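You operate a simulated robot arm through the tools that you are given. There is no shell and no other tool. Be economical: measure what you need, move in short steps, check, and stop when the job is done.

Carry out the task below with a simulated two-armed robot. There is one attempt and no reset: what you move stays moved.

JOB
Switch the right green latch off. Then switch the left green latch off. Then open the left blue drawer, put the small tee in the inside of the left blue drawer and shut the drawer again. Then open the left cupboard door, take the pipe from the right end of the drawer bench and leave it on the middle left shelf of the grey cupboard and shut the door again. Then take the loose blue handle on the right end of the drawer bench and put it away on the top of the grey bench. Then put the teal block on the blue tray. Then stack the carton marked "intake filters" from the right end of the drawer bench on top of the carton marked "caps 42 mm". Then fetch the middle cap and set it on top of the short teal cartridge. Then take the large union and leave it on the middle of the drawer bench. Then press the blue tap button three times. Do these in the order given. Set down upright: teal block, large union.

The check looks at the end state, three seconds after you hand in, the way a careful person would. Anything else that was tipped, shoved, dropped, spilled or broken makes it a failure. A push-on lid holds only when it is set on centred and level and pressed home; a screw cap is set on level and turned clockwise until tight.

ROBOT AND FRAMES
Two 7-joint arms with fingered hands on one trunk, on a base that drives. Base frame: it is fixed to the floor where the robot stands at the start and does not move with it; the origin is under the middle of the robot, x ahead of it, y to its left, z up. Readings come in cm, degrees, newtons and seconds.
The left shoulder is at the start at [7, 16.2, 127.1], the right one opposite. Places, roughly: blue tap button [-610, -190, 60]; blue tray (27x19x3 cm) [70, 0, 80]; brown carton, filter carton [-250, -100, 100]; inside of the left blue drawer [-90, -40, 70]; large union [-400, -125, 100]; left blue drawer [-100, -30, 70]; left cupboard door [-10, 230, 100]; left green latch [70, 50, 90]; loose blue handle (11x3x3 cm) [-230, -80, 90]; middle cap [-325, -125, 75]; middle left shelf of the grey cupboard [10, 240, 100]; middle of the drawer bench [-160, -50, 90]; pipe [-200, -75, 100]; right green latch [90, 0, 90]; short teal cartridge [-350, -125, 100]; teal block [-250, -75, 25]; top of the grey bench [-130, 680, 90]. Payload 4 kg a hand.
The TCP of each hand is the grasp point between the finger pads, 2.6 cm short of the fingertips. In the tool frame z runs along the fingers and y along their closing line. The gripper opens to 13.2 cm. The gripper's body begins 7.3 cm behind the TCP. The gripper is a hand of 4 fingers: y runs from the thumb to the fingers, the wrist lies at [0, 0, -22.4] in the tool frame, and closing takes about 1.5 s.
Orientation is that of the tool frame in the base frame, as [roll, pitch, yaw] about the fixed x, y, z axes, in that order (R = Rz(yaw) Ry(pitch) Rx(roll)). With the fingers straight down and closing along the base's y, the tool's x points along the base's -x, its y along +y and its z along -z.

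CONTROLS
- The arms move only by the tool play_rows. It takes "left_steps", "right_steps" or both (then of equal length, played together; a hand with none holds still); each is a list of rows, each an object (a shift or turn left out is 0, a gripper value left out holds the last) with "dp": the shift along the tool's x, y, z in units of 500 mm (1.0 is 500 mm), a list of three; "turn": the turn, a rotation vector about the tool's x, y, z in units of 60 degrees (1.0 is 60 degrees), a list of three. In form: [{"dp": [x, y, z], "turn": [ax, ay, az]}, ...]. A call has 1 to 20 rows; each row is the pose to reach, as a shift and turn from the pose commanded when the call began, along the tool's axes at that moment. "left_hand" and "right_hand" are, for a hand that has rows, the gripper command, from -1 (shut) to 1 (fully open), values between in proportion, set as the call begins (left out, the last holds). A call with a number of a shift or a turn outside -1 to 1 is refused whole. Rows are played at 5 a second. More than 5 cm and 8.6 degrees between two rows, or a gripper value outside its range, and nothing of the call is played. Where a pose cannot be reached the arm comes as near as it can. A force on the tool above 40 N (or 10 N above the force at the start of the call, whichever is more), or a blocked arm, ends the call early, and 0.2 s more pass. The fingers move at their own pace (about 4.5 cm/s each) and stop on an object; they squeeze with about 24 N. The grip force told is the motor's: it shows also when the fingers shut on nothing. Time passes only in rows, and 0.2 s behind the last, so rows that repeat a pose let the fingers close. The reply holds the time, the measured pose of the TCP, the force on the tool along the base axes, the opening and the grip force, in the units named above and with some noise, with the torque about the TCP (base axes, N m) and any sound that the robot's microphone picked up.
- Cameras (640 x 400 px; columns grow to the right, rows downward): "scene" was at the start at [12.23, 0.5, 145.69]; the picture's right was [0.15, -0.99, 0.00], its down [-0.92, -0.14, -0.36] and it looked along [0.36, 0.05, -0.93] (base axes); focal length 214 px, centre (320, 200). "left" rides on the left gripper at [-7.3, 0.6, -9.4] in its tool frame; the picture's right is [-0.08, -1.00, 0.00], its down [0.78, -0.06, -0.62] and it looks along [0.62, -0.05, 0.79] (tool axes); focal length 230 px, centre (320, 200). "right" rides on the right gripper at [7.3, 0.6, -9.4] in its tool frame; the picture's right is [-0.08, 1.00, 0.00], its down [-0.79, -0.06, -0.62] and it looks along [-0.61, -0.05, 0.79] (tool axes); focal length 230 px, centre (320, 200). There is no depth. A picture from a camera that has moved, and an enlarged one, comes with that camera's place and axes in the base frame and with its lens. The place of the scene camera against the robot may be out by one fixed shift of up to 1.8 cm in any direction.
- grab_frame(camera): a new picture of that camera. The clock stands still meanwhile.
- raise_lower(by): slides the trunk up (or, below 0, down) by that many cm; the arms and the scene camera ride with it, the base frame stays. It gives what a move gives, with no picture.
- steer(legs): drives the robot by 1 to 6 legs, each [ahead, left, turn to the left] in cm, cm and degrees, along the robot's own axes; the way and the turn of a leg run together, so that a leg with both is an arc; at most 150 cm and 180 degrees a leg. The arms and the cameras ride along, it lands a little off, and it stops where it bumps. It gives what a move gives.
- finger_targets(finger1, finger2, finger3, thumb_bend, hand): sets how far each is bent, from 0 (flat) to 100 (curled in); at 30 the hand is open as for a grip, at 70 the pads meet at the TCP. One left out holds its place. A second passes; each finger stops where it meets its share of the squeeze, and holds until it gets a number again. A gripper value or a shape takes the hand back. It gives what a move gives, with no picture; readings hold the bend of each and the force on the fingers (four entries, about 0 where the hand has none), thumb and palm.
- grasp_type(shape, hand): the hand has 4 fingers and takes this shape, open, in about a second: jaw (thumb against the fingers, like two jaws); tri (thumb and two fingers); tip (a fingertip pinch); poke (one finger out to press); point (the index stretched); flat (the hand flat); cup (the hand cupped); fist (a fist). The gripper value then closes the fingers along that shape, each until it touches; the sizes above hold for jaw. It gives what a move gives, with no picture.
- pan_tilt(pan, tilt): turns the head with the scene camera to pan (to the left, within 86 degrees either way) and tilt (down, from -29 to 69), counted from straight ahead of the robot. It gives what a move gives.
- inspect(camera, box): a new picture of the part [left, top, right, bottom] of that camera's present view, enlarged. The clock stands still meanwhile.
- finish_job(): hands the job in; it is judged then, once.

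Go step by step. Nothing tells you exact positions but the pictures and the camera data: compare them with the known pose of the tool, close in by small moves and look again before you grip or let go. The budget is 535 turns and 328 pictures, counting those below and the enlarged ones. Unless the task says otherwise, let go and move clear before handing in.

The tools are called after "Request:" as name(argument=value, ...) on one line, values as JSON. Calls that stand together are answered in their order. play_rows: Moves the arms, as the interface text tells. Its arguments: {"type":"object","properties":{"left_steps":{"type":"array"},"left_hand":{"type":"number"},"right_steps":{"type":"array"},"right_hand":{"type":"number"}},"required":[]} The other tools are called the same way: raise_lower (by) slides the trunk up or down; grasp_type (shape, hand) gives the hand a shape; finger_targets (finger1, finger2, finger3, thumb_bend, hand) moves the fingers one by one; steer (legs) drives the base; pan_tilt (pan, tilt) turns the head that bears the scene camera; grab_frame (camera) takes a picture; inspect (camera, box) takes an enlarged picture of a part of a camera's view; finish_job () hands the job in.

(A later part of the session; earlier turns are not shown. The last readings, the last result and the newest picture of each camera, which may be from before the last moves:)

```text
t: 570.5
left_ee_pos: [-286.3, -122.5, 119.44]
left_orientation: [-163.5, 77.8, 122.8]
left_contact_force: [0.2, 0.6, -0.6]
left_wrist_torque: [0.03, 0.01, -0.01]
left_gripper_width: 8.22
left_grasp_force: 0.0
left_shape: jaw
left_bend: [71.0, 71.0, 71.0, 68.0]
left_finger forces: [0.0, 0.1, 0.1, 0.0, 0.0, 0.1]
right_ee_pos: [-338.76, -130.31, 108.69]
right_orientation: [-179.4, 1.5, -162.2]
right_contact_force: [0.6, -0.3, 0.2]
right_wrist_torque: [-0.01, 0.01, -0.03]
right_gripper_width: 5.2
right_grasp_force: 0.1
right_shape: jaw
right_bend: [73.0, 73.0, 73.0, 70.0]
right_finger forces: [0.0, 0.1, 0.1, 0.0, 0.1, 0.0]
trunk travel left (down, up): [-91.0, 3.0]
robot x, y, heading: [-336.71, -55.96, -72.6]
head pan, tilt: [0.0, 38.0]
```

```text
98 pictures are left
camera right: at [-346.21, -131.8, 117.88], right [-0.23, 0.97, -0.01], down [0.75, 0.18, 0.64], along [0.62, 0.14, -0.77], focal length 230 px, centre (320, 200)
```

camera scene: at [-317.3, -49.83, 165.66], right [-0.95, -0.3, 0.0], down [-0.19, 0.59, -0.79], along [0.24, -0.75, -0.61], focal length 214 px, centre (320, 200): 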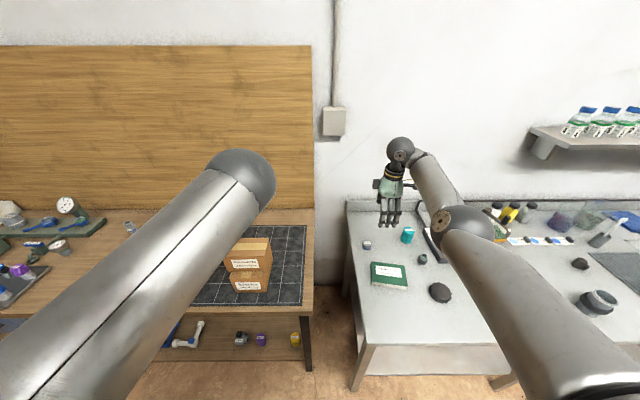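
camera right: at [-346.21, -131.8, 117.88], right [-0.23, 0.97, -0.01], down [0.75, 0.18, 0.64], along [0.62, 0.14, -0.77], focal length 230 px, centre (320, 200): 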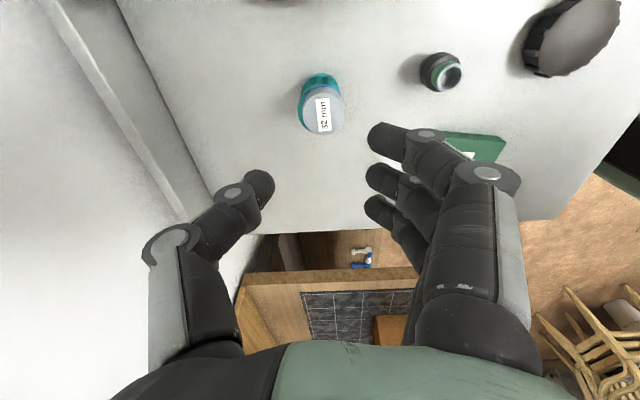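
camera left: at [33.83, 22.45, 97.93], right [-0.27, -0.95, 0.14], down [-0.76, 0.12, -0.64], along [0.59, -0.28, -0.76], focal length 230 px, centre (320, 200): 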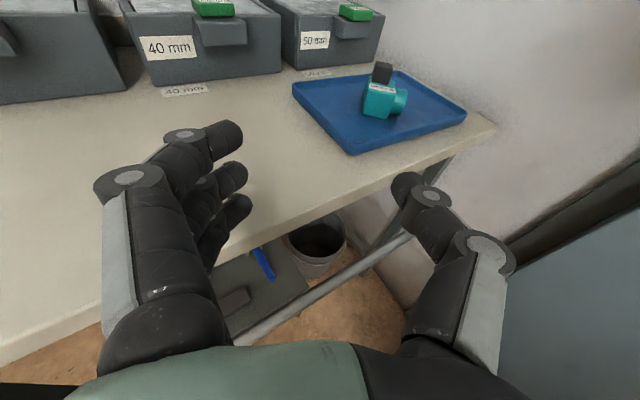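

Request:
inspect(camera="right", box=[272, 60, 368, 140])

Request:
inspect(camera="scene", box=[340, 210, 412, 265])

```text
5.00 times, centred on (320, 100) of right
camera zoom: at [-346.21, -131.8, 117.88], right [-0.23, 0.97, -0.01], down [0.75, 0.18, 0.64], along [0.62, 0.14, -0.77], focal length 1150 px, centre (320, 700)
```

zoom: 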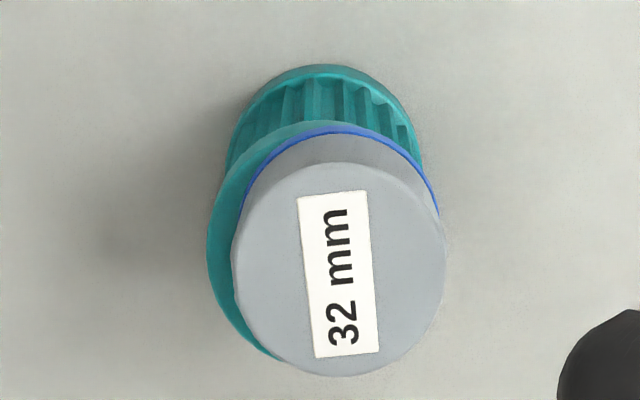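

```text
7.27 times, centred on (376, 238) of scene
camera zoom: at [-330.97, -69.25, 165.63], right [-0.96, -0.29, 0.0], down [-0.18, 0.59, -0.79], along [0.23, -0.75, -0.62], focal length 1560 px, centre (-87, -73)
```

zoom: 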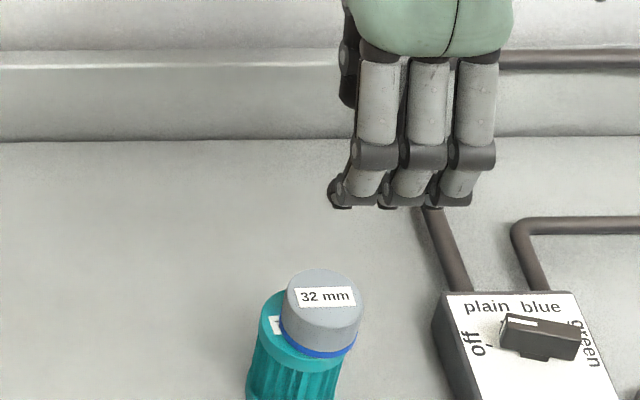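

The cap rests level but is about 0.5 cm off centre towards me. I'll regrip it and centre it better.

Request:
play_rows(right_steps=[{"dp": [-0.025, 0.009, 0.08]}, {"dp": [-0.025, 0.009, 0.16]}, {"dp": [-0.025, 0.009, 0.22]}, {"dp": [-0.025, 0.009, 0.246]}], right_hand=-0.1)

Request:
grab_frame(camera="right")

```text
t: 571.5
left_ee_pos: [-286.31, -122.73, 119.33]
left_orientation: [-163.9, 77.7, 122.6]
left_contact_force: [-0.2, -1.2, -0.1]
left_wrist_torque: [0.03, 0.0, 0.03]
left_gripper_width: 8.26
left_grasp_force: 0.0
left_shape: jaw
left_bend: [71.0, 71.0, 71.0, 68.0]
left_finger forces: [0.0, 0.0, 0.0, 0.0, 0.1, 0.1]
right_ee_pos: [-337.57, -129.56, 96.51]
right_orientation: [-179.5, 1.4, -162.2]
right_contact_force: [0.2, 0.1, 0.8]
right_wrist_torque: [-0.03, 0.0, -0.01]
right_gripper_width: 5.89
right_grasp_force: 0.0
right_shape: jaw
right_bend: [73.0, 73.0, 73.0, 70.0]
right_finger forces: [0.0, 0.0, 0.1, 0.0, 0.0, 0.0]
trunk travel left (down, up): [-91.0, 3.0]
robot x, y, heading: [-336.92, -56.1, -72.8]
head pan, tilt: [0.0, 38.0]
```

```text
95 pictures are left
camera right: at [-344.84, -131.16, 105.56], right [-0.23, 0.97, -0.01], down [0.75, 0.18, 0.64], along [0.62, 0.14, -0.77], focal length 230 px, centre (320, 200)
```

right: 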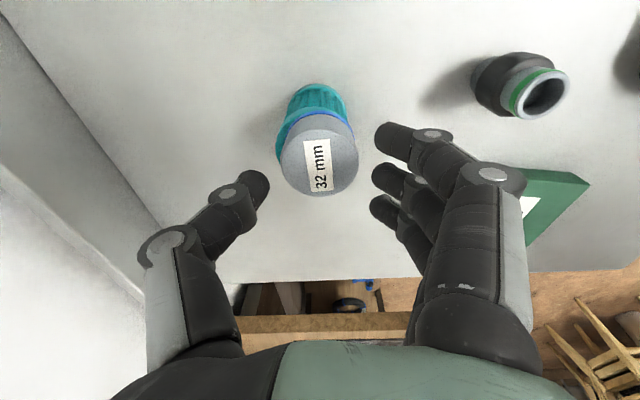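

Request:
play_rows(right_steps=[{"dp": [0.013, 0, 0]}, {"dp": [0.013, 0, 0.01]}, {"dp": [0.013, 0, 0.01]}])

Request:
play_rows(right_steps=[{}, {}, {}, {}, {}, {}], right_hand=-1)

Request:
inspect(camera="right", box=[240, 70, 400, 220])

```text
t: 572.3
left_ee_pos: [-286.23, -122.64, 119.45]
left_orientation: [-163.5, 77.8, 122.7]
left_contact_force: [0.0, 0.6, 0.3]
left_wrist_torque: [-0.02, 0.04, -0.02]
left_gripper_width: 8.23
left_grasp_force: 0.1
left_shape: jaw
left_bend: [71.0, 71.0, 71.0, 68.0]
left_finger forces: [0.0, 0.1, 0.0, 0.1, 0.1, 0.0]
right_ee_pos: [-337.88, -129.76, 95.95]
right_orientation: [-179.3, 1.5, -162.2]
right_contact_force: [0.2, 0.1, -0.9]
right_wrist_torque: [-0.02, 0.03, 0.02]
right_gripper_width: 5.89
right_grasp_force: 0.1
right_shape: jaw
right_bend: [73.0, 73.0, 73.0, 70.0]
right_finger forces: [0.0, 0.0, 0.0, 0.1, 0.0, 0.0]
trunk travel left (down, up): [-91.0, 3.0]
robot x, y, heading: [-336.63, -55.98, -72.7]
head pan, tilt: [0.0, 38.0]
```

```text
t: 573.7
left_ee_pos: [-286.4, -122.55, 119.46]
left_orientation: [-163.7, 77.8, 122.7]
left_contact_force: [-0.4, 0.6, -0.4]
left_wrist_torque: [0.03, -0.01, -0.01]
left_gripper_width: 8.23
left_grasp_force: 0.0
left_shape: jaw
left_bend: [71.0, 71.0, 71.0, 68.0]
left_finger forces: [0.0, 0.0, 0.1, 0.0, 0.0, 0.1]
right_ee_pos: [-337.85, -129.77, 95.9]
right_orientation: [-179.3, 1.4, -162.2]
right_contact_force: [0.7, -1.2, 0.8]
right_wrist_torque: [-0.03, -0.01, -0.01]
right_gripper_width: 2.7
right_grasp_force: 24.2
right_shape: jaw
right_bend: [73.0, 73.0, 71.0, 70.0]
right_finger forces: [9.5, 9.5, 3.0, 0.0, 20.7, 0.0]
trunk travel left (down, up): [-91.0, 3.0]
robot x, y, heading: [-336.42, -55.93, -72.9]
head pan, tilt: [0.0, 38.0]
```

```text
2.67 times, centred on (320, 145) of right
camera zoom: at [-345.33, -131.32, 105.06], right [-0.23, 0.97, -0.01], down [0.75, 0.18, 0.64], along [0.62, 0.14, -0.77], focal length 614 px, centre (320, 347)
```

zoom: 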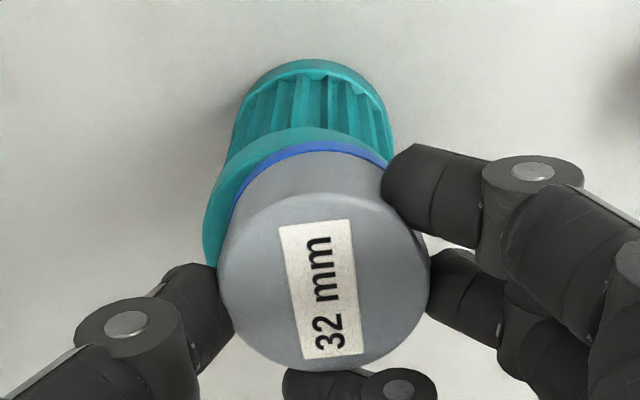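

Request:
play_rows(right_steps=[{"dp": [0, 0, -0.006]}, {"dp": [0, -0.004, -0.006]}, {"dp": [0, -0.008, -0.006]}, {"dp": [0, -0.008, 0]}, {"dp": [0, -0.008, 0.004]}])

Request:
inspect(camera="right", box=[240, 70, 400, 220])

```text
t: 574.9
left_ee_pos: [-286.2, -122.51, 119.46]
left_orientation: [-163.4, 77.9, 122.9]
left_contact_force: [-0.5, 0.5, -0.1]
left_wrist_torque: [0.02, -0.02, 0.0]
left_gripper_width: 8.24
left_grasp_force: 0.1
left_shape: jaw
left_bend: [71.0, 71.0, 71.0, 68.0]
left_finger forces: [0.0, 0.0, 0.0, 0.0, 0.0, 0.0]
right_ee_pos: [-337.7, -130.02, 95.81]
right_orientation: [-179.2, 1.3, -162.3]
right_contact_force: [-0.7, 0.2, 8.1]
right_wrist_torque: [0.08, 0.15, 0.01]
right_gripper_width: 2.7
right_grasp_force: 23.9
right_shape: jaw
right_bend: [73.0, 73.0, 71.0, 70.0]
right_finger forces: [10.7, 9.5, 3.3, 0.0, 21.8, 0.0]
trunk travel left (down, up): [-91.0, 3.0]
robot x, y, heading: [-336.72, -56.2, -73.1]
head pan, tilt: [0.0, 38.0]
```

```text
2.67 times, centred on (320, 145) of right
camera zoom: at [-345.18, -131.59, 104.97], right [-0.23, 0.97, -0.01], down [0.75, 0.19, 0.64], along [0.62, 0.14, -0.77], focal length 614 px, centre (320, 347)
```

zoom: 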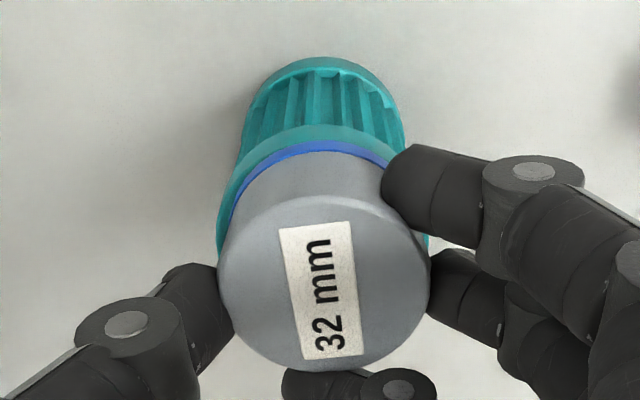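

Centred now. I'll release with a minimal opening and lift.

Request:
play_rows(right_steps=[{}, {}, {}, {"dp": [0, 0, -0.02]}, {"dp": [0, 0, -0.06]}, {"dp": [0, 0, -0.12]}, {"dp": [0, 0, -0.2]}, {"dp": [0, 0, -0.28]}], right_hand=-0.35)

Request:
inspect(camera="right", box=[272, 50, 384, 150])

Request:
inspect(camera="scene", box=[340, 210, 412, 265])

```text
t: 576.7
left_ee_pos: [-286.32, -122.55, 119.55]
left_orientation: [-163.5, 77.9, 123.0]
left_contact_force: [-0.5, -0.5, -0.3]
left_wrist_torque: [0.01, 0.0, 0.0]
left_gripper_width: 8.21
left_grasp_force: 0.0
left_shape: jaw
left_bend: [71.0, 71.0, 71.0, 68.0]
left_finger forces: [0.0, 0.1, 0.0, 0.0, 0.0, 0.0]
right_ee_pos: [-338.13, -130.03, 109.54]
right_orientation: [-179.4, 1.4, -162.3]
right_contact_force: [-0.3, -0.5, 0.4]
right_wrist_torque: [-0.01, 0.02, 0.03]
right_gripper_width: 4.26
right_grasp_force: 0.1
right_shape: jaw
right_bend: [74.0, 74.0, 73.0, 70.0]
right_finger forces: [0.0, 0.0, 0.0, 0.1, 0.0, 0.1]
trunk travel left (down, up): [-91.0, 3.0]
robot x, y, heading: [-336.8, -55.55, -72.9]
head pan, tilt: [0.0, 38.0]
```

```text
4.00 times, centred on (328, 100) of right
camera zoom: at [-345.56, -131.68, 118.65], right [-0.23, 0.97, -0.01], down [0.75, 0.18, 0.64], along [0.62, 0.14, -0.77], focal length 920 px, centre (288, 600)
```

zoom: 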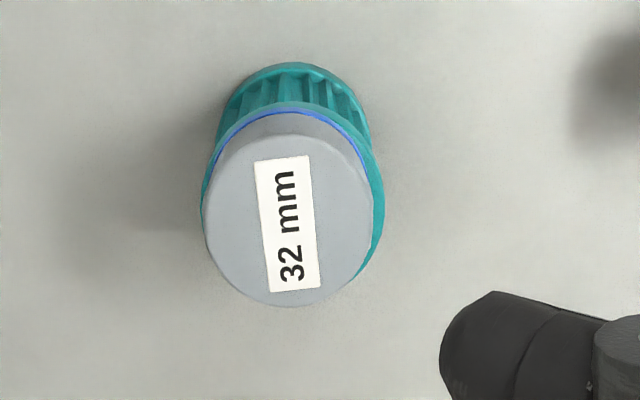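

```text
7.27 times, centred on (376, 238) of scene
camera zoom: at [-330.96, -69.21, 165.64], right [-0.96, -0.29, 0.0], down [-0.18, 0.59, -0.79], along [0.23, -0.75, -0.62], focal length 1560 px, centre (-87, -73)
```

zoom: 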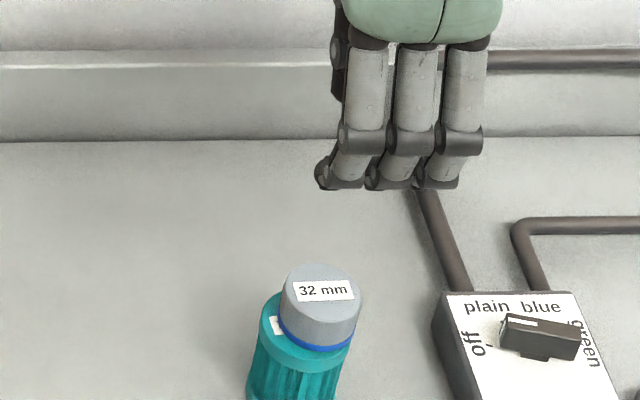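

The cap sits level on the cartridge. Next is the large union further right on this bench; I'll back off and move over.

Request:
steer(legs=[[-28, 0, 0], [0, -50, 0]])

Request:
grab_frame(camera="scene")

Request:
grab_frame(camera="right")

```text
t: 581.2
left_ee_pos: [-342.23, -109.9, 119.36]
left_orientation: [-163.5, 77.8, 122.5]
left_contact_force: [-0.4, 0.6, -0.2]
left_wrist_torque: [-0.03, 0.0, 0.0]
left_gripper_width: 8.24
left_grasp_force: 0.0
left_shape: jaw
left_bend: [71.0, 71.0, 71.0, 68.0]
left_finger forces: [0.0, 0.0, 0.1, 0.1, 0.1, 0.1]
right_ee_pos: [-394.09, -117.08, 109.58]
right_orientation: [-179.4, 1.4, -162.7]
right_contact_force: [0.9, -0.2, 0.3]
right_wrist_torque: [-0.03, 0.03, 0.01]
right_gripper_width: 4.24
right_grasp_force: 0.1
right_shape: jaw
right_bend: [74.0, 74.0, 73.0, 70.0]
right_finger forces: [0.1, 0.1, 0.0, 0.0, 0.0, 0.1]
trunk travel left (down, up): [-91.0, 3.0]
robot x, y, heading: [-392.4, -42.81, -73.3]
head pan, tilt: [0.0, 38.0]
```

```text
90 pictures are left
camera scene: at [-386.45, -56.2, 165.64], right [-0.96, -0.29, 0.0], down [-0.18, 0.59, -0.79], along [0.22, -0.76, -0.62], focal length 214 px, centre (320, 200)
```

scene: 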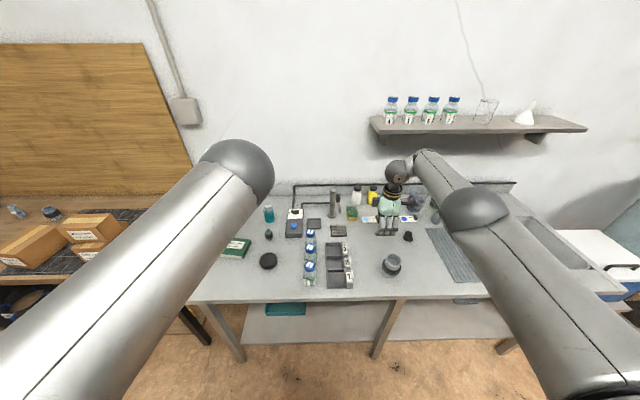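

```text
89 pictures are left
camera right: at [-401.6, -118.56, 118.62], right [-0.22, 0.97, -0.01], down [0.75, 0.18, 0.64], along [0.62, 0.14, -0.77], focal length 230 px, centre (320, 200)
```

right: 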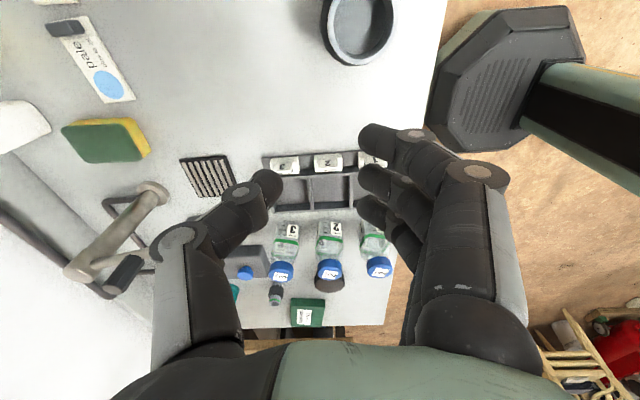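

Request:
inspect(camera="scene", box=[350, 210, 446, 290])

Request:
inspect(camera="scene", box=[400, 180, 640, 330])

```text
5.00 times, centred on (398, 250) of scene
camera zoom: at [-386.45, -56.2, 165.64], right [-0.96, -0.29, 0.0], down [-0.18, 0.59, -0.79], along [0.22, -0.76, -0.62], focal length 1072 px, centre (-70, -50)
```

zoom: 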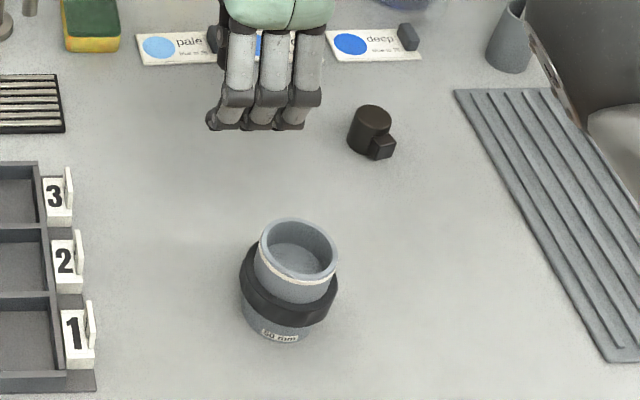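

```text
2.67 times, centred on (520, 255) of scene
camera zoom: at [-386.45, -56.2, 165.64], right [-0.96, -0.29, 0.0], down [-0.18, 0.59, -0.79], along [0.22, -0.76, -0.62], focal length 572 px, centre (-213, 53)
```

zoom: 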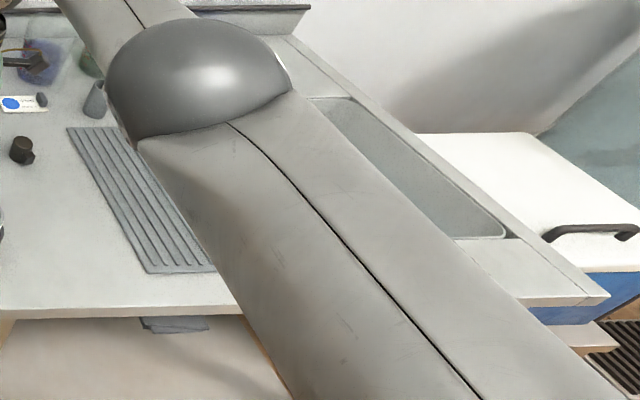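

The large "50 mm" union stands upright near the front edge. I'll move the hand to its right to see it well.

Request:
steer(legs=[[-4, -15, 0]])

Request:
grab_frame(camera="right")

```text
t: 582.6
left_ee_pos: [-357.61, -110.28, 119.3]
left_orientation: [-163.2, 77.9, 122.9]
left_contact_force: [0.7, -0.9, 0.1]
left_wrist_torque: [0.0, 0.03, -0.01]
left_gripper_width: 8.26
left_grasp_force: 0.0
left_shape: jaw
left_bend: [71.0, 71.0, 71.0, 68.0]
left_finger forces: [0.0, 0.0, 0.1, 0.1, 0.0, 0.0]
right_ee_pos: [-409.52, -117.67, 109.43]
right_orientation: [-179.5, 1.3, -162.5]
right_contact_force: [0.1, 0.4, -0.2]
right_wrist_torque: [-0.04, 0.03, -0.02]
right_gripper_width: 4.25
right_grasp_force: 0.1
right_shape: jaw
right_bend: [74.0, 74.0, 73.0, 70.0]
right_finger forces: [0.0, 0.0, 0.0, 0.0, 0.0, 0.0]
trunk travel left (down, up): [-91.0, 3.0]
robot x, y, heading: [-407.94, -43.58, -73.2]
head pan, tilt: [0.0, 38.0]
```

```text
86 pictures are left
camera right: at [-416.9, -119.18, 118.61], right [-0.23, 0.97, -0.01], down [0.75, 0.18, 0.63], along [0.62, 0.14, -0.77], focal length 230 px, centre (320, 200)
```

right: 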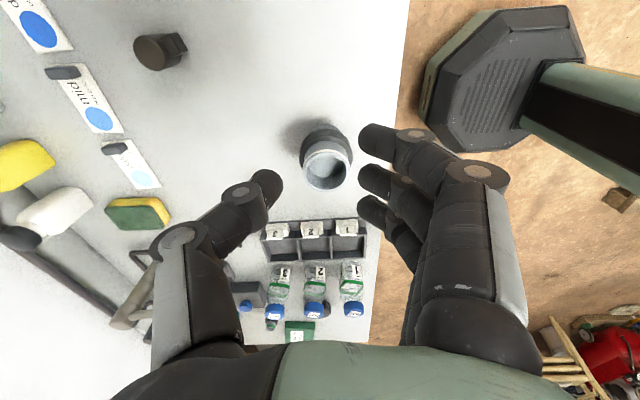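

Request:
steer(legs=[[0, 9.6, 0]])

Request:
play_rows(right_steps=[{"dp": [0, 0, 0]}, {"dp": [0, 0, 0]}, {"dp": [0, 0, 0.06]}, {"dp": [0, 0, 0.12]}, {"dp": [0, 0, 0.18]}, {"dp": [0, 0, 0.2]}], right_hand=0.7)

Request:
grab_frame(camera="right")

```text
t: 583.7
left_ee_pos: [-349.59, -107.83, 119.49]
left_orientation: [-164.8, 77.9, 121.4]
left_contact_force: [0.5, -0.5, -0.5]
left_wrist_torque: [0.02, -0.05, 0.04]
left_gripper_width: 8.23
left_grasp_force: 0.0
left_shape: jaw
left_bend: [71.0, 71.0, 71.0, 68.0]
left_finger forces: [0.1, 0.0, 0.1, 0.0, 0.0, 0.1]
right_ee_pos: [-401.45, -115.12, 109.3]
right_orientation: [-179.4, 1.6, -162.6]
right_contact_force: [-0.2, 0.3, 0.3]
right_wrist_torque: [0.05, -0.06, -0.02]
right_gripper_width: 4.28
right_grasp_force: 0.1
right_shape: jaw
right_bend: [74.0, 74.0, 73.0, 70.0]
right_finger forces: [0.0, 0.0, 0.1, 0.0, 0.0, 0.0]
trunk travel left (down, up): [-91.0, 3.0]
robot x, y, heading: [-399.03, -40.8, -73.2]
head pan, tilt: [0.0, 38.0]
```

```text
t: 585.1
left_ee_pos: [-349.16, -107.72, 119.35]
left_orientation: [-163.4, 77.9, 122.4]
left_contact_force: [0.2, 0.1, 0.6]
left_wrist_torque: [-0.01, 0.01, 0.0]
left_gripper_width: 8.21
left_grasp_force: 0.1
left_shape: jaw
left_bend: [71.0, 71.0, 71.0, 68.0]
left_finger forces: [0.0, 0.0, 0.1, 0.0, 0.1, 0.0]
right_ee_pos: [-400.65, -114.9, 99.54]
right_orientation: [-179.5, 1.4, -162.6]
right_contact_force: [-0.5, -0.1, -0.3]
right_wrist_torque: [-0.02, -0.01, 0.01]
right_gripper_width: 11.21
right_grasp_force: 0.0
right_shape: jaw
right_bend: [54.0, 54.0, 54.0, 50.0]
right_finger forces: [0.1, 0.1, 0.0, 0.0, 0.0, 0.1]
trunk travel left (down, up): [-91.0, 3.0]
robot x, y, heading: [-399.38, -40.84, -73.4]
head pan, tilt: [0.0, 38.0]
```

```text
85 pictures are left
camera right: at [-408.07, -116.44, 108.6], right [-0.22, 0.97, -0.01], down [0.75, 0.18, 0.64], along [0.62, 0.14, -0.77], focal length 230 px, centre (320, 200)
```

right: 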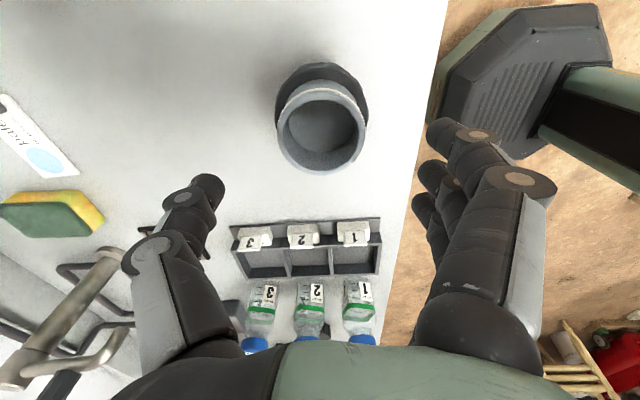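

Request:
play_rows(right_steps=[{"dp": [0, 0, 0.06]}, {"dp": [0, 0, 0.12]}, {"dp": [0, 0, 0.165]}])

Request:
play_rows(right_steps=[{}, {}, {}, {}, {}, {}, {}], right_hand=-1)

Request:
grab_frame(camera="right")

```text
t: 585.9
left_ee_pos: [-349.1, -107.63, 119.39]
left_orientation: [-163.6, 77.8, 122.4]
left_contact_force: [-0.3, -0.3, 0.0]
left_wrist_torque: [0.03, -0.02, 0.0]
left_gripper_width: 8.22
left_grasp_force: 0.1
left_shape: jaw
left_bend: [71.0, 71.0, 71.0, 68.0]
left_finger forces: [0.0, 0.0, 0.1, 0.0, 0.0, 0.1]
right_ee_pos: [-400.55, -115.0, 91.29]
right_orientation: [-179.5, 1.3, -162.6]
right_contact_force: [-0.3, 0.2, 0.4]
right_wrist_torque: [-0.03, 0.0, -0.01]
right_gripper_width: 11.2
right_grasp_force: 0.1
right_shape: jaw
right_bend: [54.0, 54.0, 54.0, 50.0]
right_finger forces: [0.0, 0.0, 0.1, 0.0, 0.0, 0.0]
trunk travel left (down, up): [-91.0, 3.0]
robot x, y, heading: [-399.14, -40.52, -73.4]
head pan, tilt: [0.0, 38.0]
```

```text
t: 587.5
left_ee_pos: [-349.2, -107.76, 119.31]
left_orientation: [-163.7, 77.8, 122.3]
left_contact_force: [0.2, -1.2, 0.4]
left_wrist_torque: [0.03, -0.03, 0.01]
left_gripper_width: 8.22
left_grasp_force: 0.0
left_shape: jaw
left_bend: [71.0, 71.0, 71.0, 68.0]
left_finger forces: [0.0, 0.0, 0.0, 0.1, 0.0, 0.0]
right_ee_pos: [-400.49, -115.12, 91.22]
right_orientation: [-179.5, 1.3, -162.6]
right_contact_force: [0.9, 0.1, 0.4]
right_wrist_torque: [0.08, 0.02, -0.03]
right_gripper_width: 6.13
right_grasp_force: 23.9
right_shape: jaw
right_bend: [72.0, 72.0, 73.0, 70.0]
right_finger forces: [7.6, 7.1, 6.5, 0.2, 20.5, 0.0]
trunk travel left (down, up): [-91.0, 3.0]
robot x, y, heading: [-399.0, -40.71, -73.4]
head pan, tilt: [0.0, 38.0]
```

```text
84 pictures are left
camera right: at [-407.96, -116.56, 100.35], right [-0.22, 0.97, -0.01], down [0.75, 0.18, 0.64], along [0.62, 0.14, -0.77], focal length 230 px, centre (320, 200)
```

right: 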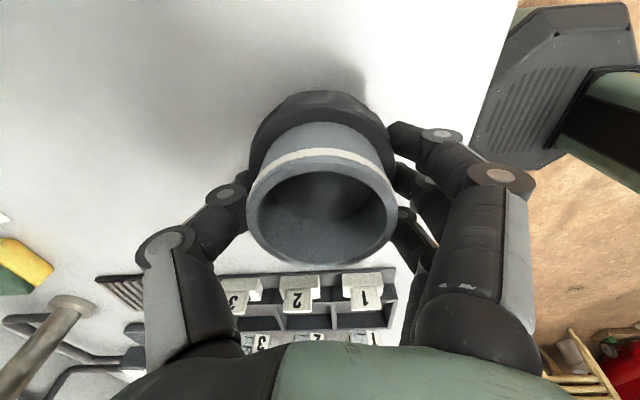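

The union is gripped by its nut. I'll lift it, back off and drive to the middle of the drawer bench.

Request:
play_rows(right_steps=[{"dp": [0, 0, -0.08]}, {"dp": [0, 0, -0.16]}, {"dp": [0, 0, -0.24]}, {"dp": [0, 0, -0.32]}, {"dp": [0, 0, -0.4]}])

Request:
steer(legs=[[-35, 0, 1], [0, 125, 0], [0, 122, 0]])

Request:
grab_frame(camera="scene")

Request:
grab_frame(camera="right")

```text
t: 588.7
left_ee_pos: [-349.13, -107.64, 119.39]
left_orientation: [-163.2, 77.9, 122.8]
left_contact_force: [-1.0, 0.2, 0.3]
left_wrist_torque: [0.0, -0.02, -0.01]
left_gripper_width: 8.24
left_grasp_force: 0.0
left_shape: jaw
left_bend: [71.0, 71.0, 71.0, 68.0]
left_finger forces: [0.0, 0.0, 0.0, 0.0, 0.0, 0.1]
right_ee_pos: [-400.82, -114.82, 111.15]
right_orientation: [-179.6, 1.4, -162.7]
right_contact_force: [0.0, 0.3, -3.5]
right_wrist_torque: [-0.02, -0.05, -0.02]
right_gripper_width: 6.1
right_grasp_force: 24.3
right_shape: jaw
right_bend: [72.0, 72.0, 74.0, 70.0]
right_finger forces: [7.7, 7.3, 7.1, 0.0, 21.1, 0.1]
trunk travel left (down, up): [-91.0, 3.0]
robot x, y, heading: [-399.19, -40.59, -73.2]
head pan, tilt: [0.0, 38.0]
```

```text
t: 602.7
left_ee_pos: [-121.76, 2.96, 119.34]
left_orientation: [-163.9, 77.8, 123.7]
left_contact_force: [-0.1, 0.5, -0.4]
left_wrist_torque: [0.0, -0.04, -0.01]
left_gripper_width: 8.23
left_grasp_force: 0.1
left_shape: jaw
left_bend: [71.0, 71.0, 71.0, 68.0]
left_finger forces: [0.0, 0.0, 0.1, 0.0, 0.1, 0.0]
right_ee_pos: [-173.02, -5.68, 111.26]
right_orientation: [-179.6, 1.4, -161.0]
right_contact_force: [0.4, -0.9, -3.8]
right_wrist_torque: [0.03, -0.06, -0.03]
right_gripper_width: 6.1
right_grasp_force: 24.2
right_shape: jaw
right_bend: [72.0, 72.0, 74.0, 70.0]
right_finger forces: [7.8, 7.1, 6.9, 0.1, 20.9, 0.1]
trunk travel left (down, up): [-91.0, 3.0]
robot x, y, heading: [-173.74, 68.91, -71.8]
head pan, tilt: [0.0, 38.0]
```

```text
83 pictures are left
camera scene: at [-167.45, 55.24, 165.63], right [-0.95, -0.31, 0.0], down [-0.19, 0.59, -0.79], along [0.25, -0.75, -0.62], focal length 214 px, centre (320, 200)
```

scene: 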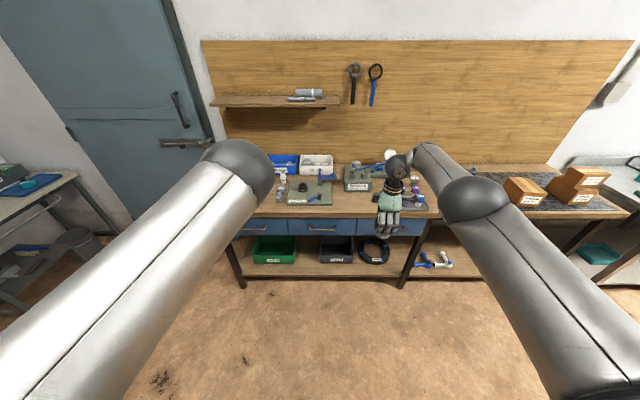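

```text
82 pictures are left
camera right: at [-180.47, -7.48, 120.29], right [-0.25, 0.97, 0.0], down [0.75, 0.2, 0.64], along [0.62, 0.16, -0.77], focal length 230 px, centre (320, 200)
```

right: 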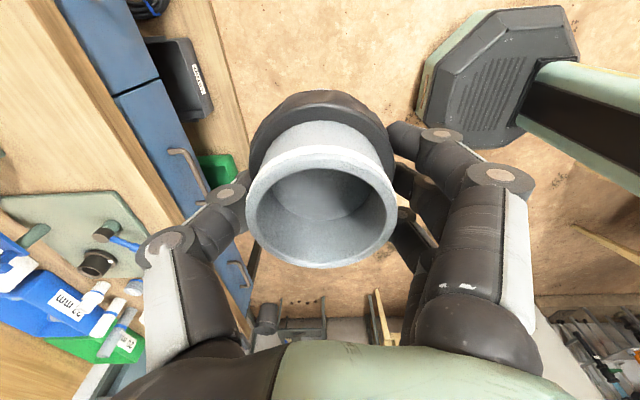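

Request:
inspect(camera="scene", box=[264, 140, 464, 265])

```text
3.20 times, centred on (364, 202) of scene
camera zoom: at [-167.45, 55.24, 165.63], right [-0.95, -0.31, 0.0], down [-0.19, 0.59, -0.79], along [0.25, -0.75, -0.62], focal length 686 px, centre (179, 192)
```

zoom: 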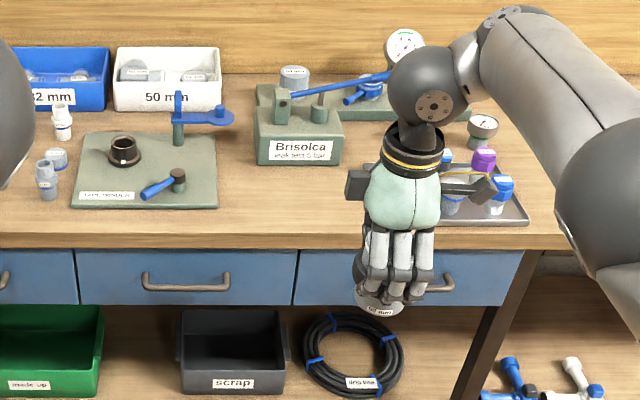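

Request:
steer(legs=[[43.5, 2, -0.5]])

Request:
grab_frame(camera="right")

Request:
grab_frame(camera="scene")

```text
t: 605.3
left_ee_pos: [-106.49, -37.03, 119.54]
left_orientation: [-163.7, 77.9, 123.8]
left_contact_force: [0.2, 0.1, -1.0]
left_wrist_torque: [0.0, 0.02, 0.0]
left_gripper_width: 8.2
left_grasp_force: 0.1
left_shape: jaw
left_bend: [71.0, 71.0, 71.0, 68.0]
left_finger forces: [0.0, 0.0, 0.0, 0.0, 0.0, 0.1]
right_ee_pos: [-157.97, -45.61, 111.33]
right_orientation: [-179.6, 1.4, -161.0]
right_contact_force: [0.4, -1.1, -4.1]
right_wrist_torque: [-0.01, -0.01, -0.02]
right_gripper_width: 6.1
right_grasp_force: 23.4
right_shape: jaw
right_bend: [72.0, 72.0, 74.0, 70.0]
right_finger forces: [7.9, 7.3, 6.9, 0.1, 20.8, 0.0]
trunk travel left (down, up): [-91.0, 3.0]
robot x, y, heading: [-157.82, 28.89, -71.8]
head pan, tilt: [0.0, 38.0]
```

```text
80 pictures are left
camera right: at [-165.3, -47.31, 120.41], right [-0.25, 0.97, -0.01], down [0.75, 0.2, 0.64], along [0.62, 0.15, -0.77], focal length 230 px, centre (320, 200)
```

right: 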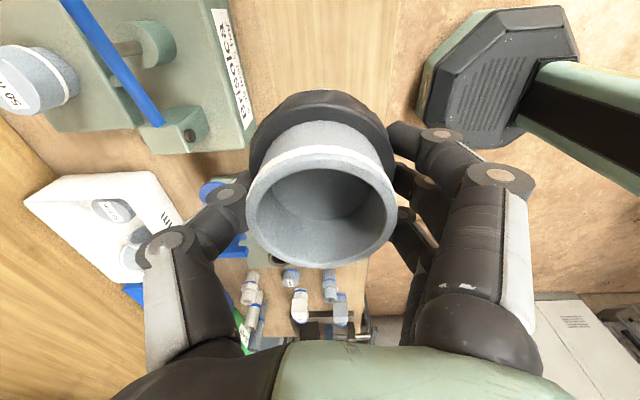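

```text
79 pictures are left
camera scene: at [-152.2, 15.46, 165.66], right [-0.95, -0.31, 0.0], down [-0.19, 0.58, -0.79], along [0.25, -0.75, -0.61], focal length 214 px, centre (320, 200)
```

scene: 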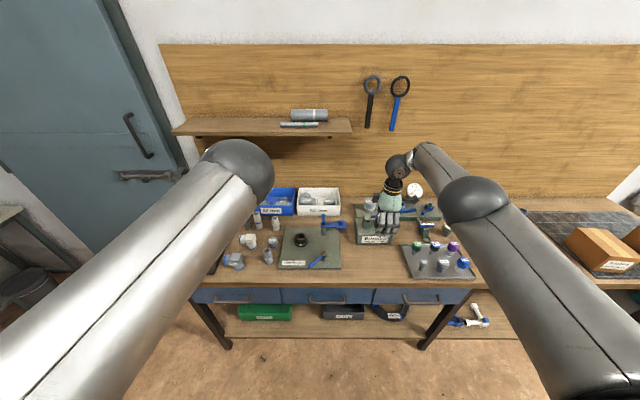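

The spot below is clear wood, between the green mat, the leak tester and the cap tray. I'll lower the union.

Request:
play_rows(right_steps=[{"dp": [0, 0, 0.09]}, {"dp": [0, 0, 0.18]}, {"dp": [0, 0, 0.27]}, {"dp": [0, 0, 0.35]}])

Request:
grab_frame(camera="right")

Request:
play_rows(right_steps=[{"dp": [0, 0, 0.015]}, {"dp": [0, 0, 0.03]}, {"dp": [0, 0, 0.04]}, {"dp": [0, 0, 0.05]}, {"dp": [0, 0, 0.06]}, {"dp": [0, 0, 0.07]}, {"dp": [0, 0, 0.08]}, {"dp": [0, 0, 0.09]}])

```text
t: 606.3
left_ee_pos: [-106.48, -37.23, 119.34]
left_orientation: [-163.8, 77.6, 123.7]
left_contact_force: [-0.3, -0.3, -0.2]
left_wrist_torque: [0.0, 0.01, 0.01]
left_gripper_width: 8.21
left_grasp_force: 0.1
left_shape: jaw
left_bend: [71.0, 71.0, 71.0, 68.0]
left_finger forces: [0.1, 0.0, 0.1, 0.1, 0.0, 0.0]
right_ee_pos: [-157.13, -45.51, 93.7]
right_orientation: [-179.6, 1.4, -161.1]
right_contact_force: [0.5, -0.2, -3.7]
right_wrist_torque: [0.02, -0.07, 0.01]
right_gripper_width: 6.12
right_grasp_force: 24.3
right_shape: jaw
right_bend: [72.0, 72.0, 74.0, 70.0]
right_finger forces: [7.8, 7.0, 7.0, 0.1, 20.7, 0.0]
trunk travel left (down, up): [-91.0, 3.0]
robot x, y, heading: [-158.34, 28.86, -71.8]
head pan, tilt: [0.0, 38.0]
```

```text
78 pictures are left
camera right: at [-164.58, -47.28, 102.82], right [-0.25, 0.97, 0.0], down [0.75, 0.2, 0.64], along [0.62, 0.16, -0.77], focal length 230 px, centre (320, 200)
```

right: 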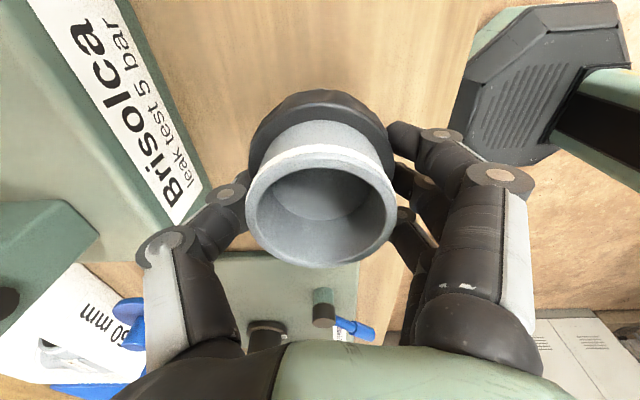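

```text
t: 608.1
left_ee_pos: [-106.32, -36.82, 119.52]
left_orientation: [-163.4, 77.9, 124.2]
left_contact_force: [-0.6, 0.0, 0.7]
left_wrist_torque: [-0.01, 0.0, 0.01]
left_gripper_width: 8.24
left_grasp_force: 0.0
left_shape: jaw
left_bend: [71.0, 71.0, 71.0, 68.0]
left_finger forces: [0.1, 0.0, 0.0, 0.0, 0.0, 0.0]
right_ee_pos: [-157.43, -45.37, 89.58]
right_orientation: [-179.3, 1.3, -161.1]
right_contact_force: [-1.4, 1.5, 21.9]
right_wrist_torque: [0.58, 0.43, -0.05]
right_gripper_width: 4.93
right_grasp_force: 24.3
right_shape: jaw
right_bend: [74.0, 74.0, 76.0, 75.0]
right_finger forces: [14.2, 8.5, 0.6, 0.1, 14.6, 0.0]
trunk travel left (down, up): [-91.0, 3.0]
robot x, y, heading: [-158.33, 28.64, -71.5]
head pan, tilt: [0.0, 38.0]
```

Request:
grab_frame(camera="right")

Request:
inspect(camera="scene", box=[310, 190, 450, 290])

```text
77 pictures are left
camera right: at [-164.77, -47.08, 98.69], right [-0.25, 0.97, -0.01], down [0.75, 0.2, 0.63], along [0.62, 0.15, -0.77], focal length 230 px, centre (320, 200)
```

right: 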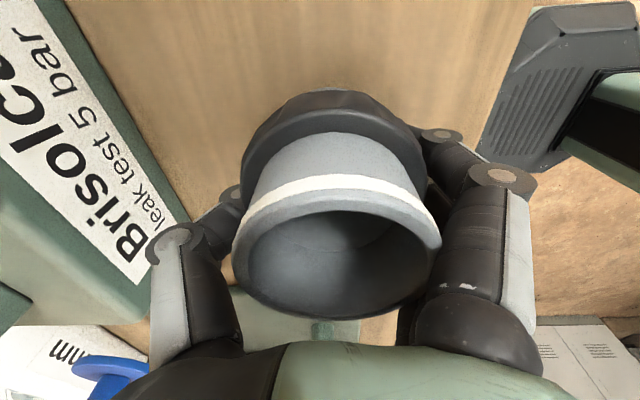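

```text
4.00 times, centred on (380, 240) of scene
camera zoom: at [-152.06, 15.67, 165.68], right [-0.95, -0.31, 0.0], down [-0.19, 0.58, -0.79], along [0.25, -0.75, -0.61], focal length 858 px, centre (80, 40)
```

zoom: 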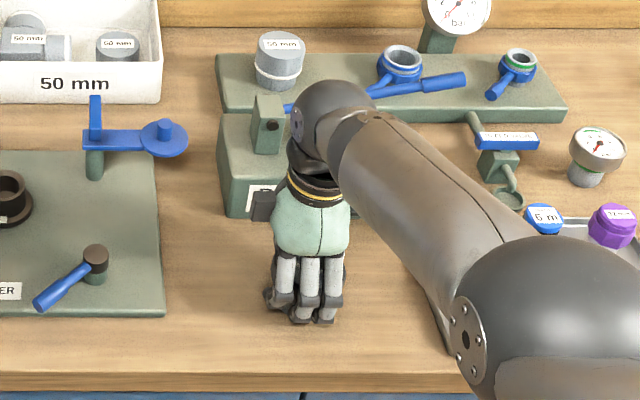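

The union is standing on the bench, having slid up in the grip. I'll open wide and lift off carefully.

Request:
play_rows(right_steps=[{"dp": [0, 0, -0.004]}, {"dp": [0, 0, -0.004]}, {"dp": [0, 0, -0.004]}, {"dp": [0, 0, -0.004]}, {"dp": [0, 0, -0.004]}, {"dp": [0, 0, -0.004]}], right_hand=0.8)

Request:
grab_frame(camera="right")

```text
t: 609.5
left_ee_pos: [-106.42, -37.01, 119.45]
left_orientation: [-163.7, 77.8, 123.8]
left_contact_force: [0.1, -0.5, -0.2]
left_wrist_torque: [0.04, 0.05, -0.01]
left_gripper_width: 8.24
left_grasp_force: 0.0
left_shape: jaw
left_bend: [71.0, 71.0, 71.0, 68.0]
left_finger forces: [0.0, 0.0, 0.1, 0.0, 0.1, 0.0]
right_ee_pos: [-157.41, -45.51, 89.68]
right_orientation: [-179.6, 1.4, -161.0]
right_contact_force: [-0.6, 1.0, -0.8]
right_wrist_torque: [-0.02, 0.0, -0.02]
right_gripper_width: 11.87
right_grasp_force: 0.0
right_shape: jaw
right_bend: [48.0, 48.0, 48.0, 44.0]
right_finger forces: [0.6, 0.0, 0.1, 0.0, 0.0, 0.0]
trunk travel left (down, up): [-91.0, 3.0]
robot x, y, heading: [-158.08, 28.11, -71.6]
head pan, tilt: [0.0, 38.0]
```

```text
75 pictures are left
camera right: at [-164.81, -47.3, 98.66], right [-0.25, 0.97, 0.0], down [0.75, 0.2, 0.64], along [0.62, 0.16, -0.77], focal length 230 px, centre (320, 200)
```

right: 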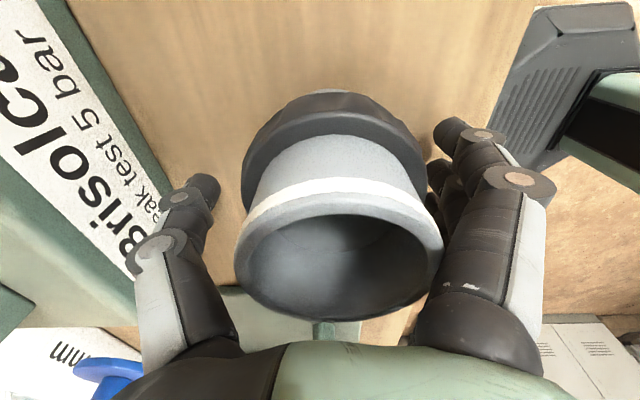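

Request:
play_rows(right_steps=[{"dp": [0, 0.01, 0]}, {"dp": [0, 0.018, 0]}, {"dp": [0, 0.018, -0.05]}, {"dp": [0, 0.018, -0.12]}, {"dp": [0, 0.018, -0.2]}, {"dp": [0, 0.018, -0.28]}, {"dp": [0, 0.018, -0.36]}])

Request:
grab_frame(camera="right")

Request:
inspect(camera="scene", box=[310, 190, 450, 290])

```text
t: 611.1
left_ee_pos: [-106.27, -36.94, 119.45]
left_orientation: [-163.5, 77.8, 124.0]
left_contact_force: [0.5, 0.2, -0.3]
left_wrist_torque: [-0.02, 0.0, -0.02]
left_gripper_width: 8.24
left_grasp_force: 0.1
left_shape: jaw
left_bend: [71.0, 71.0, 71.0, 68.0]
left_finger forces: [0.1, 0.0, 0.1, 0.0, 0.0, 0.0]
right_ee_pos: [-158.03, -44.67, 107.37]
right_orientation: [-179.6, 1.2, -161.1]
right_contact_force: [-0.8, 0.0, 0.7]
right_wrist_torque: [0.02, -0.03, 0.02]
right_gripper_width: 11.87
right_grasp_force: 0.1
right_shape: jaw
right_bend: [48.0, 48.0, 48.0, 44.0]
right_finger forces: [0.0, 0.1, 0.0, 0.0, 0.1, 0.0]
trunk travel left (down, up): [-91.0, 3.0]
robot x, y, heading: [-157.74, 28.74, -71.5]
head pan, tilt: [0.0, 38.0]
```

```text
74 pictures are left
camera right: at [-165.35, -46.48, 116.54], right [-0.25, 0.97, -0.01], down [0.75, 0.2, 0.63], along [0.62, 0.15, -0.77], focal length 230 px, centre (320, 200)
```

right: 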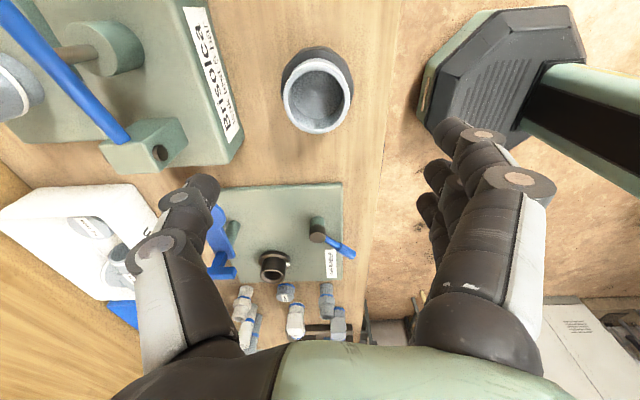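

```text
4.00 times, centred on (380, 240) of scene
camera zoom: at [-152.03, 15.41, 165.63], right [-0.95, -0.31, 0.0], down [-0.19, 0.58, -0.79], along [0.25, -0.75, -0.62], focal length 858 px, centre (80, 40)
```

zoom: 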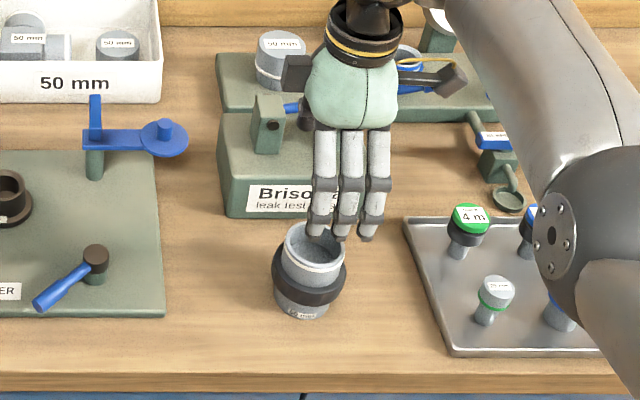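

The union stands upright in the middle of the drawer bench. Last is the blue tap button, far to the right; I'll drive along the room.

Request:
steer(legs=[[-45, 0, -0.8], [0, -140, 0], [0, -140, 0]])

Request:
pan_tilt(pan=-45, tilt=25)

Request:
grab_frame(camera="scene")

```text
t: 627.0
left_ee_pos: [-383.8, -81.55, 119.43]
left_orientation: [-163.6, 77.8, 124.4]
left_contact_force: [-0.9, 0.9, 0.4]
left_wrist_torque: [0.0, 0.0, -0.01]
left_gripper_width: 8.23
left_grasp_force: 0.0
left_shape: jaw
left_bend: [71.0, 71.0, 71.0, 68.0]
left_finger forces: [0.0, 0.1, 0.0, 0.0, 0.1, 0.0]
right_ee_pos: [-435.26, -89.8, 107.27]
right_orientation: [-179.6, 1.4, -160.5]
right_contact_force: [0.6, 0.0, -0.3]
right_wrist_torque: [-0.01, 0.0, 0.01]
right_gripper_width: 11.86
right_grasp_force: 0.0
right_shape: jaw
right_bend: [48.0, 48.0, 48.0, 44.0]
right_finger forces: [0.0, 0.0, 0.1, 0.1, 0.0, 0.1]
trunk travel left (down, up): [-91.0, 3.0]
robot x, y, heading: [-436.27, -16.47, -71.3]
head pan, tilt: [0.0, 38.0]
```

```text
t: 628.1
left_ee_pos: [-383.89, -81.57, 119.41]
left_orientation: [-163.7, 77.8, 124.4]
left_contact_force: [-0.3, 0.1, 0.6]
left_wrist_torque: [0.0, 0.0, 0.02]
left_gripper_width: 8.24
left_grasp_force: 0.1
left_shape: jaw
left_bend: [71.0, 71.0, 71.0, 68.0]
left_finger forces: [0.1, 0.0, 0.0, 0.1, 0.0, 0.0]
right_ee_pos: [-435.38, -89.78, 107.31]
right_orientation: [-179.6, 1.4, -160.5]
right_contact_force: [0.3, -0.1, 0.6]
right_wrist_torque: [-0.02, 0.03, 0.03]
right_gripper_width: 11.87
right_grasp_force: 0.0
right_shape: jaw
right_bend: [48.0, 48.0, 48.0, 44.0]
right_finger forces: [0.1, 0.1, 0.0, 0.0, 0.0, 0.0]
trunk travel left (down, up): [-91.0, 3.0]
robot x, y, heading: [-436.21, -16.78, -71.3]
head pan, tilt: [-45.0, 25.0]
```

```text
72 pictures are left
camera scene: at [-436.95, -29.78, 167.67], right [-0.9, 0.44, 0.0], down [0.19, 0.38, -0.91], along [-0.4, -0.81, -0.42], focal length 214 px, centre (320, 200)
```

scene: 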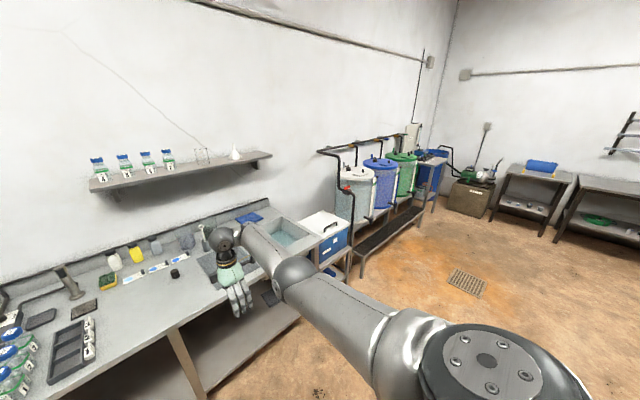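

Three barrels (white, blue, green) with taps are ahead. I'll drive on and look at the blue one.

Request:
steer(legs=[[0, -100, -1.2], [0, -90, 0]])

Request:
pan_tilt(pan=0, tilt=30)

Request:
grab_frame(camera="scene")

```text
t: 637.6
left_ee_pos: [-563.86, -141.47, 119.25]
left_orientation: [-163.6, 77.8, 124.6]
left_contact_force: [-0.2, 0.2, -0.2]
left_wrist_torque: [-0.03, -0.02, 0.0]
left_gripper_width: 8.22
left_grasp_force: 0.2
left_shape: jaw
left_bend: [71.0, 71.0, 71.0, 68.0]
left_finger forces: [0.1, 0.1, 0.0, 0.1, 0.0, 0.1]
right_ee_pos: [-615.53, -149.74, 107.26]
right_orientation: [-179.5, 1.3, -160.5]
right_contact_force: [0.7, -0.2, 0.9]
right_wrist_torque: [-0.01, -0.05, 0.01]
right_gripper_width: 11.89
right_grasp_force: 0.0
right_shape: jaw
right_bend: [48.0, 48.0, 48.0, 44.0]
right_finger forces: [0.0, 0.0, 0.0, 0.0, 0.0, 0.0]
trunk travel left (down, up): [-91.0, 3.0]
robot x, y, heading: [-616.63, -76.42, -71.4]
head pan, tilt: [-45.0, 25.0]
```

```text
t: 638.7
left_ee_pos: [-563.96, -141.47, 119.46]
left_orientation: [-163.7, 77.8, 124.5]
left_contact_force: [0.2, -0.4, 0.2]
left_wrist_torque: [-0.02, -0.01, 0.02]
left_gripper_width: 8.22
left_grasp_force: 0.1
left_shape: jaw
left_bend: [71.0, 71.0, 71.0, 68.0]
left_finger forces: [0.1, 0.0, 0.0, 0.0, 0.0, 0.1]
right_ee_pos: [-615.37, -149.83, 107.35]
right_orientation: [-179.5, 1.4, -160.4]
right_contact_force: [0.2, -0.3, -1.1]
right_wrist_torque: [0.01, -0.01, 0.01]
right_gripper_width: 11.86
right_grasp_force: 0.2
right_shape: jaw
right_bend: [48.0, 48.0, 48.0, 44.0]
right_finger forces: [0.1, 0.1, 0.1, 0.0, 0.1, 0.1]
trunk travel left (down, up): [-91.0, 3.0]
robot x, y, heading: [-616.15, -76.62, -71.2]
head pan, tilt: [0.0, 30.0]
```

```text
71 pictures are left
camera scene: at [-610.01, -90.01, 166.87], right [-0.95, -0.32, 0.0], down [-0.16, 0.47, -0.87], along [0.28, -0.82, -0.5], focal length 214 px, centre (320, 200)
```

scene: 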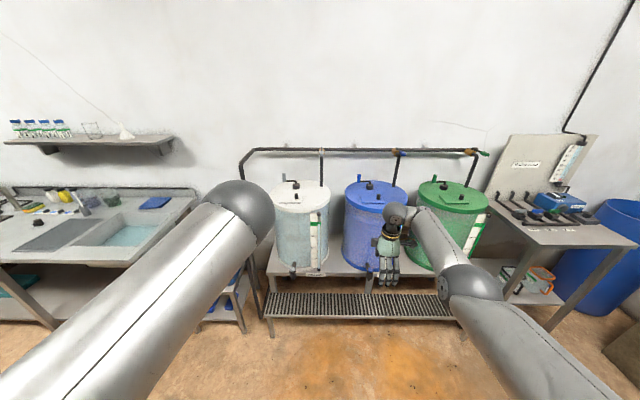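

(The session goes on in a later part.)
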